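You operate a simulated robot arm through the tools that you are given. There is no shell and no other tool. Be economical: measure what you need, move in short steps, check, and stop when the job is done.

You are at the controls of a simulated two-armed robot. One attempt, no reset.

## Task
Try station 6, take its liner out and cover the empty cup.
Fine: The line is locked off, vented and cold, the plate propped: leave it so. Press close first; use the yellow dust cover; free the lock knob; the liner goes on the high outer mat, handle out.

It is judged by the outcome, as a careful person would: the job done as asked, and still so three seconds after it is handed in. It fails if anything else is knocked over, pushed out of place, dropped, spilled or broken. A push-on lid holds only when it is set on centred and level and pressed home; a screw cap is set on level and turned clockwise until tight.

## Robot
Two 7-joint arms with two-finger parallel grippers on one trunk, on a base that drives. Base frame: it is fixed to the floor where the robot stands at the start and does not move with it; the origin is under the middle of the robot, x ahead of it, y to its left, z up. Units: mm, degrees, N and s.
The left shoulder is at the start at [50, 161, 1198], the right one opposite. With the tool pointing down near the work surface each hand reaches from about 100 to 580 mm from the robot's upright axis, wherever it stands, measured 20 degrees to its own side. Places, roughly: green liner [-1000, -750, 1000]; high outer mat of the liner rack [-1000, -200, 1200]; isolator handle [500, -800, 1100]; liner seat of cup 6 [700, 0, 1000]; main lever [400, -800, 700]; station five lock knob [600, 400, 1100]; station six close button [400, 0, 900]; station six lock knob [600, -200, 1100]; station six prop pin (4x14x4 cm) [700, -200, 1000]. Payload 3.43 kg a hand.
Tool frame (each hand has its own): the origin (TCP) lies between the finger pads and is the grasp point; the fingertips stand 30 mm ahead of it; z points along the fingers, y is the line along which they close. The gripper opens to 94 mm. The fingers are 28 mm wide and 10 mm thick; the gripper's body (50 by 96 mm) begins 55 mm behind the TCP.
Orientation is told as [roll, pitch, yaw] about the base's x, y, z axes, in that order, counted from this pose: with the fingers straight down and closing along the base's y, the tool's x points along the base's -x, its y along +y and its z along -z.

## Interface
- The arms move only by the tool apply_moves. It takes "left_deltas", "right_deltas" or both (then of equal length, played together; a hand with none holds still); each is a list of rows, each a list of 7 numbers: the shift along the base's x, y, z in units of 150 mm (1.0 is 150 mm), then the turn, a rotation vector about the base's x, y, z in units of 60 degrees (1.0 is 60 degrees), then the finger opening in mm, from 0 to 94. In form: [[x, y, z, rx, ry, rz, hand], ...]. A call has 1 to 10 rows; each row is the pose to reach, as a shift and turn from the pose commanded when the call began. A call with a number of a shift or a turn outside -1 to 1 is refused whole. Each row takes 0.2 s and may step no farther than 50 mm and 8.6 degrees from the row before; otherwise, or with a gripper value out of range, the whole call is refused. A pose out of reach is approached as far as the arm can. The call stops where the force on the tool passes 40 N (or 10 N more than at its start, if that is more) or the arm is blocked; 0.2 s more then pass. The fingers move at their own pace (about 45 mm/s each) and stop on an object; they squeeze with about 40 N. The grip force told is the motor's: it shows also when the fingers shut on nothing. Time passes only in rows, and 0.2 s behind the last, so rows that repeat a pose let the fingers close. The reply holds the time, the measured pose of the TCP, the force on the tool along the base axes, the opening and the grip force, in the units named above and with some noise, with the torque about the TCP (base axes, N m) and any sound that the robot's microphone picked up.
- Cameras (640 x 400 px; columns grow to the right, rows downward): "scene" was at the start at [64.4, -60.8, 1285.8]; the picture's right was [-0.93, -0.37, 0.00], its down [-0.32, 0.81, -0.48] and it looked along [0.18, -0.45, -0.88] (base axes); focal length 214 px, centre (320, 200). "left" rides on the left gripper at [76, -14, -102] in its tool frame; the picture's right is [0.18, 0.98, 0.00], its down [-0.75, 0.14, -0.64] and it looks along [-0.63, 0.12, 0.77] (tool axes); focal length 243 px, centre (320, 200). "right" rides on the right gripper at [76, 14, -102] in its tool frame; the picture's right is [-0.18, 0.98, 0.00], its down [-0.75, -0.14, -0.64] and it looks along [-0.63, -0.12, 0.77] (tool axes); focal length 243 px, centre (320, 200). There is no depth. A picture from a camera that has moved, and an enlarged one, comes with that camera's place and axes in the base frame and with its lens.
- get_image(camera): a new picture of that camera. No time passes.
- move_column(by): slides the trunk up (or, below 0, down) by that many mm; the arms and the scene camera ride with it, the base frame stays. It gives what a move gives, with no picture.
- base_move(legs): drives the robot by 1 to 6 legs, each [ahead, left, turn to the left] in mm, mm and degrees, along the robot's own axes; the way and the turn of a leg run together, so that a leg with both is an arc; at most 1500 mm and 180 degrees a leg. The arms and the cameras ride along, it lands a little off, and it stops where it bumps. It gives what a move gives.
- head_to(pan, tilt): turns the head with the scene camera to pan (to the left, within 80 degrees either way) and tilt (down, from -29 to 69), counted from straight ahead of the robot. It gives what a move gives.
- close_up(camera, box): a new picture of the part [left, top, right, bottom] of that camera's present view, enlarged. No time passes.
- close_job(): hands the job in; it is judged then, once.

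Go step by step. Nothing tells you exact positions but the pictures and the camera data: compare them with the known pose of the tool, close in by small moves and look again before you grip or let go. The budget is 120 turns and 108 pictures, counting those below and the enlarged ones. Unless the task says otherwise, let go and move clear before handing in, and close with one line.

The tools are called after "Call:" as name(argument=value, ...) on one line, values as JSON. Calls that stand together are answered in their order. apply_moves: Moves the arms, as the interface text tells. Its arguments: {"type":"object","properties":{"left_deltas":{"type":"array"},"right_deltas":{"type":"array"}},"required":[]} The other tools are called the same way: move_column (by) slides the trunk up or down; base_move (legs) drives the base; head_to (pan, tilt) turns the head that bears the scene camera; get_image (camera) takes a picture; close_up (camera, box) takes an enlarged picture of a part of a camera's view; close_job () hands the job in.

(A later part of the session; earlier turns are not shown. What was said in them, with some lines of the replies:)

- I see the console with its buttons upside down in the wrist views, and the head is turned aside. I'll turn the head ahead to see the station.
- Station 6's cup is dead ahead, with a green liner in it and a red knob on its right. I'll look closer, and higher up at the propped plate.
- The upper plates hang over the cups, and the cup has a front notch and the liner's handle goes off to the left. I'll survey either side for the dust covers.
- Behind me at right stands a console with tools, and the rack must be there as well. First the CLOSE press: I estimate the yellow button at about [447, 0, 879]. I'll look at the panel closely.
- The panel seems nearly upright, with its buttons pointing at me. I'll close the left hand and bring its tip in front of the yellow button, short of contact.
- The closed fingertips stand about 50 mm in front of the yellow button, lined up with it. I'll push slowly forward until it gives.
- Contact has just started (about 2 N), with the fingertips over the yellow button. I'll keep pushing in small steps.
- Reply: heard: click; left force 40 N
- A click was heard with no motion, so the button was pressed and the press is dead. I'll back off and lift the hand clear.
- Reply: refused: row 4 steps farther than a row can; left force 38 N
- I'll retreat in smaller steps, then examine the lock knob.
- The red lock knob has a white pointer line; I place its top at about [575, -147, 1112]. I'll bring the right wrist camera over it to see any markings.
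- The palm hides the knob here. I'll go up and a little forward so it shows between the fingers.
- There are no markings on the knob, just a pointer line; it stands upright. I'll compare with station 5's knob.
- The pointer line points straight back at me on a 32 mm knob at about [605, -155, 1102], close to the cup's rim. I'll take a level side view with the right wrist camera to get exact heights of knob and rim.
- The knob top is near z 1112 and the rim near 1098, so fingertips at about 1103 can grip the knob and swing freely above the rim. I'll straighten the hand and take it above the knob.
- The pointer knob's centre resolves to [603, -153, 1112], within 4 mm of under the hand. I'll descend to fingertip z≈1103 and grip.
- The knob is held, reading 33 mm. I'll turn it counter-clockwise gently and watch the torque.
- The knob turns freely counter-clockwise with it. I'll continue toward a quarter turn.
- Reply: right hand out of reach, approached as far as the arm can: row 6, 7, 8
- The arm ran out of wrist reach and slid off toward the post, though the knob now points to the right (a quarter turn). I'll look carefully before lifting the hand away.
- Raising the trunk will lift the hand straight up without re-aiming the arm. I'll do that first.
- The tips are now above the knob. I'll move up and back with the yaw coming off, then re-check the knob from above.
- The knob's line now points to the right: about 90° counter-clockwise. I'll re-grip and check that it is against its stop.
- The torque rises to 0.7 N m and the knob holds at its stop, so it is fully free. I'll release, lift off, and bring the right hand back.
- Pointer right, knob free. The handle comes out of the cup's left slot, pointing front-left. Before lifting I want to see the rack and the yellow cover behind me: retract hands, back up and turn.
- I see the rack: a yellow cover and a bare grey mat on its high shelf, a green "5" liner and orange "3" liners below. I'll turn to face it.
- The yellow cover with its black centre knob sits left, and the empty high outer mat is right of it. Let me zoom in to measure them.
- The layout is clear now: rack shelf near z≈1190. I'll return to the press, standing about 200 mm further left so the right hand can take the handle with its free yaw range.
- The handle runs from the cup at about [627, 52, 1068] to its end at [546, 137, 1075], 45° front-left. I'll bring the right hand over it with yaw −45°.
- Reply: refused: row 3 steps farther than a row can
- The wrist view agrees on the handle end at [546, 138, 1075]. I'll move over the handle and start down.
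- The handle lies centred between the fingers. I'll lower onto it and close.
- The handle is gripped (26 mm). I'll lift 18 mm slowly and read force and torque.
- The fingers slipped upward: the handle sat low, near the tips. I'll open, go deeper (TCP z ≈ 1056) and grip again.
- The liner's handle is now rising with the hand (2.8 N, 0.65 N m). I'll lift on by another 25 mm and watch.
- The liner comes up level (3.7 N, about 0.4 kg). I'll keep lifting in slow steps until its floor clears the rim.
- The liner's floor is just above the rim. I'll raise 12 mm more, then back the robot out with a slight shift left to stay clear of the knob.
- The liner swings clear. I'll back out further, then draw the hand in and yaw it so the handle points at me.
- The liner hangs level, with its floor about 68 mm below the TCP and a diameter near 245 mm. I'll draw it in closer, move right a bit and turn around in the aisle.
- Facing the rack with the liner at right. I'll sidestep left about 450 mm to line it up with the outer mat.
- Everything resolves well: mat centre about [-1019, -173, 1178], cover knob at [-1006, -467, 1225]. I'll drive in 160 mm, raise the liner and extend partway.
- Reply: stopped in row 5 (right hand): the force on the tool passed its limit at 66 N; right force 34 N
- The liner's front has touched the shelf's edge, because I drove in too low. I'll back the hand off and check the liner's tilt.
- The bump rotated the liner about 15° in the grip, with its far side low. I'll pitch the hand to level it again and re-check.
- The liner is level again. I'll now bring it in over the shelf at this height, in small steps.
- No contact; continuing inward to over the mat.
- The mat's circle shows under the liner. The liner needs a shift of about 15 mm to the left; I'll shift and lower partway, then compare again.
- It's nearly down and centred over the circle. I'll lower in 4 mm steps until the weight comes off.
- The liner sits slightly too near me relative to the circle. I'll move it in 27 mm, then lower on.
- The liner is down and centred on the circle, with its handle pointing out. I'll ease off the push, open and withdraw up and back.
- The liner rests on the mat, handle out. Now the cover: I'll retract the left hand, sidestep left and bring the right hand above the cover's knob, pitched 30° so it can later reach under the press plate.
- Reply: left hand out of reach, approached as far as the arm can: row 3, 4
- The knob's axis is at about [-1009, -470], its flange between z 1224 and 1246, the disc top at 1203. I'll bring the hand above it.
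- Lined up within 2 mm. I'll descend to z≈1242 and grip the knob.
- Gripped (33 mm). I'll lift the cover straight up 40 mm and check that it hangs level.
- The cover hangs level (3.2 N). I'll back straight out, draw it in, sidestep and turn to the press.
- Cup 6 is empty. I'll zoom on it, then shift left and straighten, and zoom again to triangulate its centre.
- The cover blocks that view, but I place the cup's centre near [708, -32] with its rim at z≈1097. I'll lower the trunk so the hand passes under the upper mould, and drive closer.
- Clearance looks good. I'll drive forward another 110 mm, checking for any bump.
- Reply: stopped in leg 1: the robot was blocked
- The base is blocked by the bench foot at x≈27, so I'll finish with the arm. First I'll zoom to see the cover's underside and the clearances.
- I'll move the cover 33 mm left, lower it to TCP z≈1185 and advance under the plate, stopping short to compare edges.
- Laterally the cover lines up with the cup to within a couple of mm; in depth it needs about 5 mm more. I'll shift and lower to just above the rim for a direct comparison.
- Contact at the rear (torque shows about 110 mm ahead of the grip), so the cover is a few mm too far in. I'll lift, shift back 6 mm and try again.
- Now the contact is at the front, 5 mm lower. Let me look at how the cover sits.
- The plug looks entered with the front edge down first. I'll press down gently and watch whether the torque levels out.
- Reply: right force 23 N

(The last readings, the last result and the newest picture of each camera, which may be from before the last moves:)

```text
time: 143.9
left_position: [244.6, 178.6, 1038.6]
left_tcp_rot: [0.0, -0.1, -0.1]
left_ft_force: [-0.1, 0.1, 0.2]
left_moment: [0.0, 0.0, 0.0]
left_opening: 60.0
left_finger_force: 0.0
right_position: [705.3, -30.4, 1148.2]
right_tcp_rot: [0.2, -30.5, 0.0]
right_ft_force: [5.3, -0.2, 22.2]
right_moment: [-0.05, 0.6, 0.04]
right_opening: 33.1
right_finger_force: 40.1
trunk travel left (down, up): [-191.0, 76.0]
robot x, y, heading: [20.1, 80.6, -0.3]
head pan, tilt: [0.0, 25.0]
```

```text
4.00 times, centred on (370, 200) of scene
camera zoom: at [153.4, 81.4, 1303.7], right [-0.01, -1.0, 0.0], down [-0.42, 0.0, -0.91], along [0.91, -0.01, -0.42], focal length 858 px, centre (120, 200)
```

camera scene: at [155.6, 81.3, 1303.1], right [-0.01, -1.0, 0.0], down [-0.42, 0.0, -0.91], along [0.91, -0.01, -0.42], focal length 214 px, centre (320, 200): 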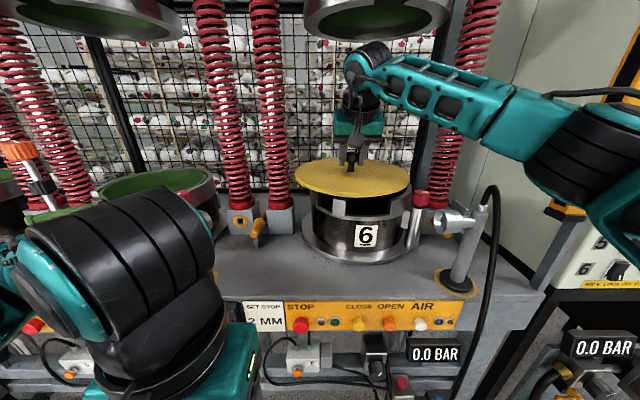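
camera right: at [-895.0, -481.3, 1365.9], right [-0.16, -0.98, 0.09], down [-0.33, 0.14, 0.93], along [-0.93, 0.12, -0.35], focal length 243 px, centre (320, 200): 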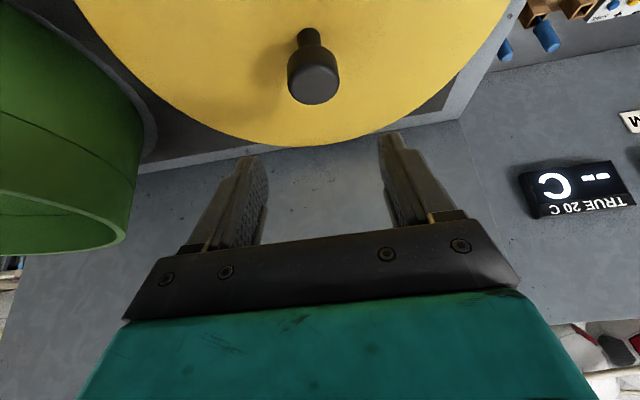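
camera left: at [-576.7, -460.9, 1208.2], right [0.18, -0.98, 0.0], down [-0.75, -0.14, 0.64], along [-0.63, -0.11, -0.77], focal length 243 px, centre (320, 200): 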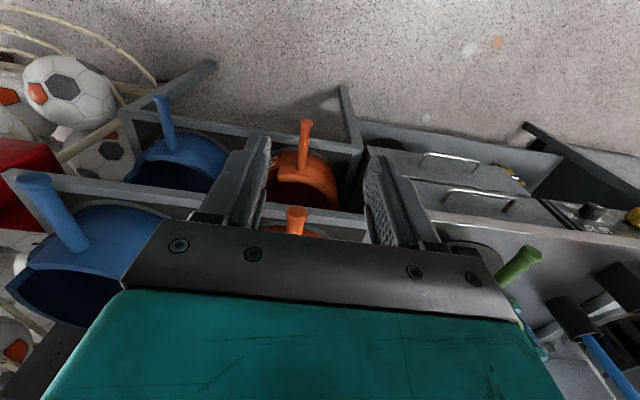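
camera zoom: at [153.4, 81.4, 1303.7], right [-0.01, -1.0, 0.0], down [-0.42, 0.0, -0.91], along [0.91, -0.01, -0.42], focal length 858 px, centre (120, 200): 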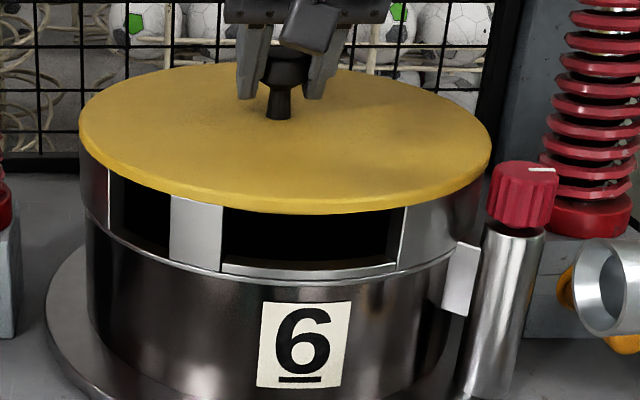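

Force is now nearly centred (22 N). I'll press on to seat it fully.

Call:
apply_moves(right_deltas=[[0, 0, -0.015, 0, 0, 0, 10], [0, 0, -0.03, 0, 0, 0, 10], [0, 0, -0.045, 0, 0, 0, 10], [0, 0, -0.06, 0, 0, 0, 10]])

Call:
close_up(camera="scene", box=[300, 150, 440, 250])

```text
time: 144.7
left_position: [245.6, 179.5, 1037.1]
left_tcp_rot: [0.0, 0.0, -0.2]
left_ft_force: [-0.1, 0.3, 0.3]
left_moment: [0.01, 0.02, 0.0]
left_opening: 59.9
left_finger_force: 0.1
right_position: [705.7, -29.9, 1148.2]
right_tcp_rot: [0.3, -31.2, 0.0]
right_ft_force: [1.3, -1.1, 9.5]
right_moment: [-0.08, 1.11, 0.11]
right_opening: 33.4
right_finger_force: 39.8
trunk travel left (down, up): [-191.0, 76.0]
robot x, y, heading: [22.6, 82.7, -0.4]
head pan, tilt: [0.0, 25.0]
stopped in row 4 (right hand): the force on the tool passed its limit at 41 N (the readings are from after the stop); the commanded pose is now the measured one
```

```text
4.00 times, centred on (370, 200) of scene
camera zoom: at [154.3, 81.1, 1302.8], right [-0.01, -1.0, 0.0], down [-0.42, 0.0, -0.91], along [0.91, -0.01, -0.42], focal length 858 px, centre (120, 200)
```

zoom: 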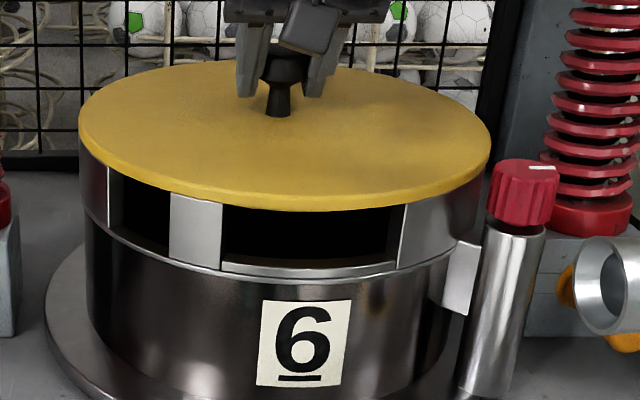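

It reached a firm stop at 41 N. I'll release the knob, back off, and then press on the knob top with closed fingers so the cover can level itself.

Call:
apply_moves(right_deltas=[[0, 0, 0.02, 0, 0, 0, 50], [0, 0, 0.02, 0, 0, 0, 70], [-0.15, 0, 0.04, 0, 0, 0, 70], [-0.35, 0, 0.06, 0, 0, 0, 70], [-0.5, 0, 0.15, 0, -0.13, 0, 50], [-0.5, 0, 0.3, 0, -0.25, 0, 0], [-0.5, 0, 0.34, 0, -0.25, 0, 0], [-0.5, 0, 0.34, 0, -0.25, 0, 0]])

Call:
get_image(camera="scene")

Call:
close_up(camera="scene", box=[300, 140, 440, 240])

```text
time: 146.5
left_position: [245.6, 178.3, 1037.8]
left_tcp_rot: [0.0, 0.0, -0.2]
left_ft_force: [0.0, 0.1, -0.2]
left_moment: [0.0, -0.05, 0.02]
left_opening: 59.9
left_finger_force: 0.1
right_position: [633.1, -31.5, 1196.3]
right_tcp_rot: [0.3, -46.0, -0.1]
right_ft_force: [0.3, 0.2, -0.4]
right_moment: [0.01, -0.01, -0.02]
right_opening: 0.0
right_finger_force: 14.2
trunk travel left (down, up): [-191.0, 76.0]
robot x, y, heading: [21.0, 83.7, -0.6]
head pan, tilt: [0.0, 25.0]
```

```text
22 pictures are left
camera scene: at [155.1, 81.0, 1303.2], right [-0.01, -1.0, 0.0], down [-0.42, 0.0, -0.91], along [0.91, -0.01, -0.42], focal length 214 px, centre (320, 200)
```

scene: 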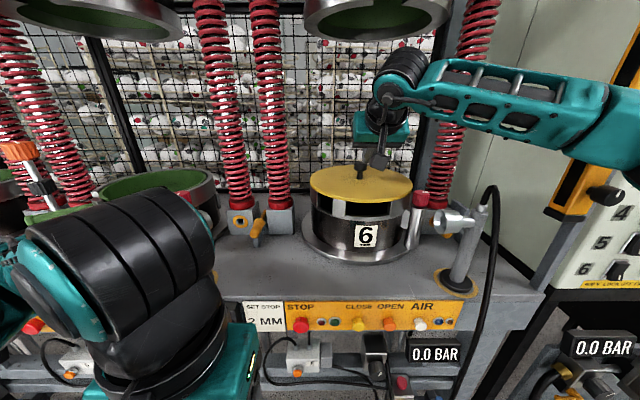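

```text
4.00 times, centred on (370, 190) of scene
camera zoom: at [155.1, 81.0, 1303.2], right [-0.01, -1.0, 0.0], down [-0.42, 0.0, -0.91], along [0.91, -0.01, -0.42], focal length 858 px, centre (120, 240)
```

zoom: 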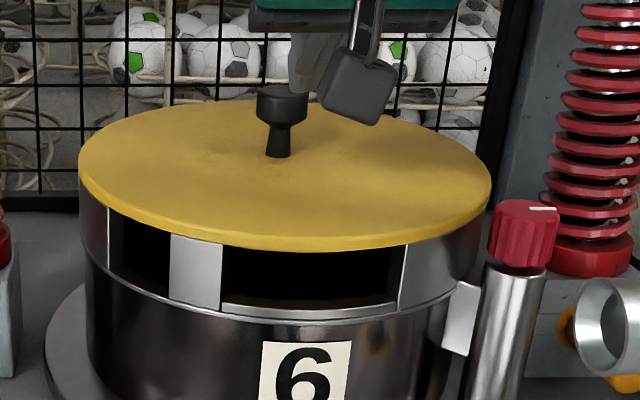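

The cover sits level on the cup now. I'll bring the closed fingertips over the knob's top and press down.

Call:
apply_moves(right_deltas=[[0.2, 0, 0.02, 0, 0, 0, 0], [0.43, 0, 0.02, 0, 0, 0, 0], [0.43, 0, -0.03, 0, 0, 0, 0], [0.43, 0, -0.06, 0, 0, 0, 0], [0.43, 0, -0.08, 0, 0, 0, 0], [0.43, 0, -0.1, 0, 0, 0, 0], [0.43, 0, -0.12, 0, 0, 0, 0], [0.43, 0, -0.14, 0, 0, 0, 0]])

Call:
close_up(camera="scene", box=[300, 140, 440, 240])

```text
time: 148.3
left_position: [245.3, 178.8, 1038.1]
left_tcp_rot: [0.0, -0.1, -0.3]
left_ft_force: [0.7, 0.6, -0.4]
left_moment: [-0.02, 0.05, -0.02]
left_opening: 60.2
left_finger_force: 0.1
right_position: [696.9, -31.0, 1183.2]
right_tcp_rot: [0.6, -46.9, -0.3]
right_ft_force: [8.1, 0.7, 26.4]
right_moment: [-0.02, -0.59, -0.09]
right_opening: 0.0
right_finger_force: 33.1
trunk travel left (down, up): [-191.0, 76.0]
robot x, y, heading: [21.8, 79.9, -0.4]
head pan, tilt: [0.0, 25.0]
```

```text
4.00 times, centred on (370, 190) of scene
camera zoom: at [153.5, 81.6, 1303.9], right [-0.01, -1.0, 0.0], down [-0.42, 0.0, -0.91], along [0.91, -0.01, -0.42], focal length 858 px, centre (120, 240)
```

zoom: 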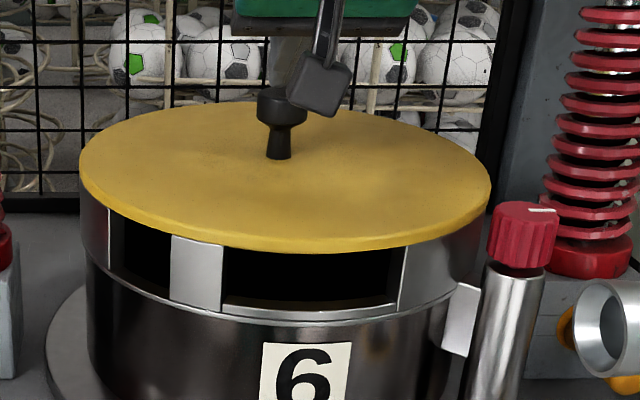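

26 N so far. I'll press a little harder.

Call:
apply_moves(right_deltas=[[0, 0, -0.02, 0, 0, 0, 0], [0, 0, -0.04, 0, 0, 0, 0], [0, 0, -0.06, 0, 0, 0, 0], [0, 0, -0.08, 0, 0, 0, 0]])

Call:
close_up(camera="scene", box=[300, 140, 440, 240])

```text
time: 148.9
left_position: [246.3, 179.3, 1036.8]
left_tcp_rot: [0.0, 0.0, -0.3]
left_ft_force: [-1.0, -0.1, -0.7]
left_moment: [0.01, 0.0, -0.04]
left_opening: 59.9
left_finger_force: 0.1
right_position: [697.4, -31.6, 1183.8]
right_tcp_rot: [0.8, -47.7, -0.5]
right_ft_force: [0.4, -0.4, 6.7]
right_moment: [0.02, -0.06, 0.09]
right_opening: 0.0
right_finger_force: 32.9
trunk travel left (down, up): [-191.0, 76.0]
robot x, y, heading: [22.5, 81.8, -0.3]
head pan, tilt: [0.0, 25.0]
stopped in row 2 (right hand): the force on the tool passed its limit at 41 N (the readings are from after the stop); the commanded pose is now the measured one
```

```text
4.00 times, centred on (370, 190) of scene
camera zoom: at [154.7, 81.0, 1302.7], right [-0.01, -1.0, 0.0], down [-0.42, 0.0, -0.91], along [0.91, -0.01, -0.42], focal length 858 px, centre (120, 240)
```

zoom: 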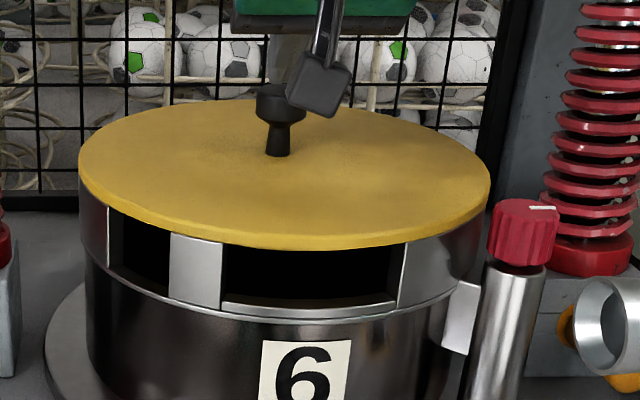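

It holds firm at 41 N with no further travel. I'll withdraw the right hand and use the left wrist camera for a low, level look at the joint between cover and rim.

Call:
apply_moves(right_deltas=[[0, 0, 0.06, 0, 0, 0, 0], [-0.2, 0, 0.06, 0, 0, 0, 0], [-0.5, 0, 0.06, 0, 0, 0, 0], [-0.8, 0, 0.06, 0, 0, 0, 0], [-1.0, 0, 0.06, 0, 0, 0, 0], [-1.0, -0.2, 0.06, 0, 0, 0, 0]], left_deltas=[[0, 0, 0.07, 0, -0.14, 0, 90], [0, 0, 0.14, 0, -0.28, 0, 90], [0, 0, 0.21, 0, -0.42, 0, 90], [0, 0, 0.28, 0, -0.56, 0, 90], [0, 0, 0.35, 0, -0.7, 0, 90], [0, 0, 0.4, 0, -0.83, 0, 90]])

Call:
get_image(camera="left")

Call:
close_up(camera="scene", box=[290, 120, 460, 250])

```text
time: 150.4
left_position: [301.7, 145.9, 1131.2]
left_tcp_rot: [-4.6, -46.5, 15.9]
left_ft_force: [0.4, 0.2, -0.3]
left_moment: [0.0, 0.0, -0.02]
left_opening: 90.1
left_finger_force: 0.1
left hand out of reach, approached as far as the arm can: row 1, 2, 3, 4, 5, 6
right_position: [549.9, -61.1, 1192.5]
right_tcp_rot: [0.7, -47.4, -0.6]
right_ft_force: [0.3, -0.3, -0.4]
right_moment: [0.0, -0.01, -0.02]
right_opening: 0.0
right_finger_force: 33.0
trunk travel left (down, up): [-191.0, 76.0]
robot x, y, heading: [20.3, 82.3, -0.4]
head pan, tilt: [0.0, 25.0]
stopped in row 6 (left hand): the arm was blocked; the commanded pose is now the measured one
```

```text
18 pictures are left
camera left: at [180.4, 106.5, 1147.3], right [-0.34, 0.92, -0.19], down [0.01, 0.2, 0.98], along [0.94, 0.33, -0.08], focal length 243 px, centre (320, 200)
```

left: 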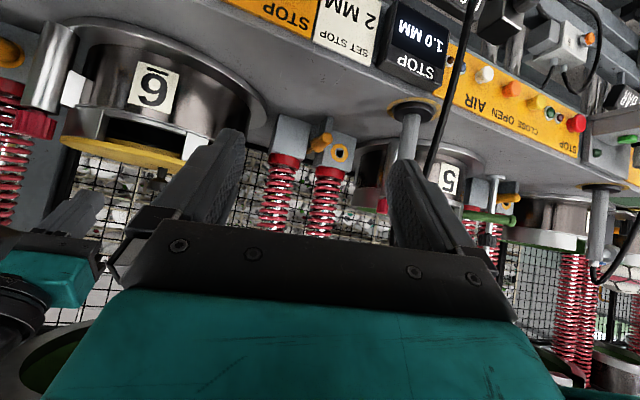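

```text
3.08 times, centred on (375, 185) of scene
camera zoom: at [154.9, 83.3, 1299.8], right [0.01, -1.0, 0.0], down [-0.46, -0.01, -0.89], along [0.89, 0.01, -0.46], focal length 660 px, centre (151, 246)
```

zoom: 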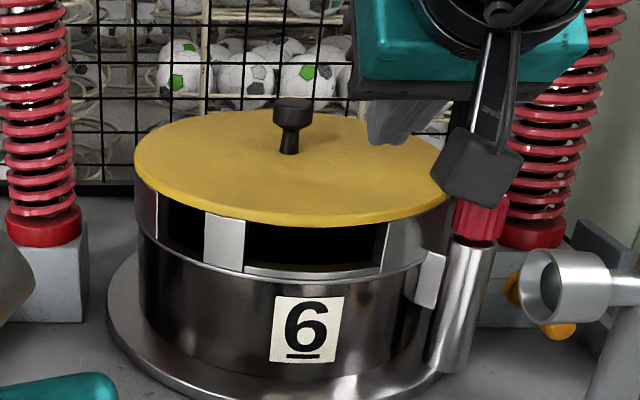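

The left arm met a block (probably my own trunk). I'll zoom on its view of the cover joint, then back it away.

Call:
close_up(camera="left", box=[40, 60, 240, 190])

```text
3.08 times, centred on (140, 125) of left
camera zoom: at [180.4, 106.5, 1147.3], right [-0.34, 0.92, -0.19], down [0.01, 0.2, 0.98], along [0.94, 0.33, -0.08], focal length 746 px, centre (874, 431)
```

zoom: 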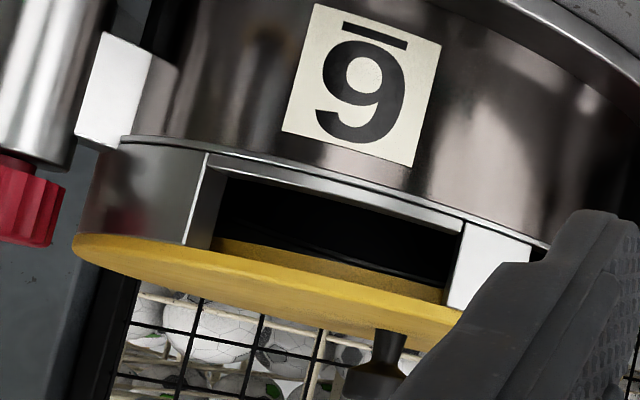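

The low view shows the cover's plug inside the notch and its disc flush on the rim all along. I'll drive back to move clear and take a last look.

Call:
base_move(legs=[[-250, 0, 0]])

Call:
head_to(pan=-10, tilt=20)

Call:
get_image(camera="scene")

```text
time: 152.2
left_position: [47.0, 146.6, 1130.7]
left_tcp_rot: [-4.5, -46.7, 15.7]
left_ft_force: [0.3, 0.5, 0.0]
left_moment: [0.01, 0.04, -0.02]
left_opening: 89.8
left_finger_force: 0.2
right_position: [294.6, -60.5, 1191.3]
right_tcp_rot: [0.8, -47.5, -0.6]
right_ft_force: [-0.4, -0.1, 0.3]
right_moment: [-0.03, 0.04, 0.0]
right_opening: 0.1
right_finger_force: 32.7
trunk travel left (down, up): [-191.0, 76.0]
robot x, y, heading: [-234.0, 83.0, -0.6]
head pan, tilt: [0.0, 25.0]
```

```text
time: 152.9
left_position: [51.2, 147.4, 1130.9]
left_tcp_rot: [-4.5, -46.2, 16.8]
left_ft_force: [0.4, -0.2, -0.7]
left_moment: [0.04, 0.01, 0.04]
left_opening: 89.9
left_finger_force: 0.0
right_position: [295.2, -59.6, 1191.3]
right_tcp_rot: [0.7, -47.3, -0.5]
right_ft_force: [-0.1, 0.5, -0.2]
right_moment: [-0.01, 0.0, 0.0]
right_opening: 0.1
right_finger_force: 32.7
trunk travel left (down, up): [-191.0, 76.0]
robot x, y, heading: [-231.6, 83.2, -0.3]
head pan, tilt: [-10.0, 20.0]
```

```text
15 pictures are left
camera scene: at [-99.2, 76.5, 1306.2], right [-0.07, -1.0, 0.0], down [-0.39, 0.03, -0.92], along [0.92, -0.07, -0.39], focal length 214 px, centre (320, 200)
```

scene: 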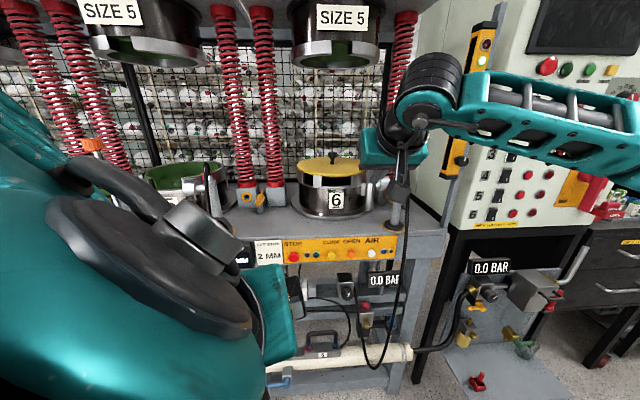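

The press looks right. One check of the low pipe and valves where the base was blocked.

Call:
head_to(pan=-5, tilt=40)

Call:
get_image(camera="scene")

```text
time: 153.8
left_position: [47.7, 149.7, 1127.0]
left_tcp_rot: [-3.1, -46.7, 14.7]
left_ft_force: [0.3, -0.1, 0.8]
left_moment: [0.02, -0.02, 0.01]
left_opening: 90.0
left_finger_force: 0.0
right_position: [294.0, -60.1, 1190.9]
right_tcp_rot: [0.8, -47.4, -0.6]
right_ft_force: [0.5, 0.1, 0.0]
right_moment: [-0.02, 0.01, -0.04]
right_opening: 0.0
right_finger_force: 32.9
trunk travel left (down, up): [-191.0, 76.0]
robot x, y, heading: [-227.5, 84.0, -0.7]
head pan, tilt: [-5.0, 40.0]
```

```text
14 pictures are left
camera scene: at [-103.5, 78.2, 1288.0], right [-0.06, -1.0, 0.0], down [-0.57, 0.03, -0.82], along [0.82, -0.05, -0.57], focal length 214 px, centre (320, 200)
```

scene: 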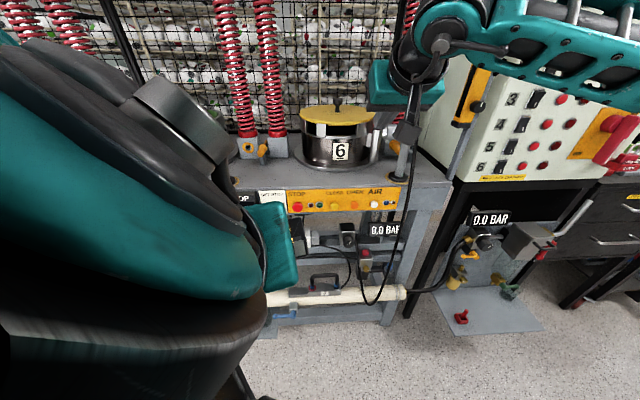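

Cup 6 stands covered, the pipe and isolators look undisturbed, and both hands are clear, so I'm handing in.

Call:
close_job()

```text
The job is handed in.
```

Station 6 is done: CLOSE was pressed first (it clicked and the plate did not move), and the lock knob is turned to its free stop. The liner is on the high outer mat with its handle out, and the yellow cover is pressed level onto the empty cup.
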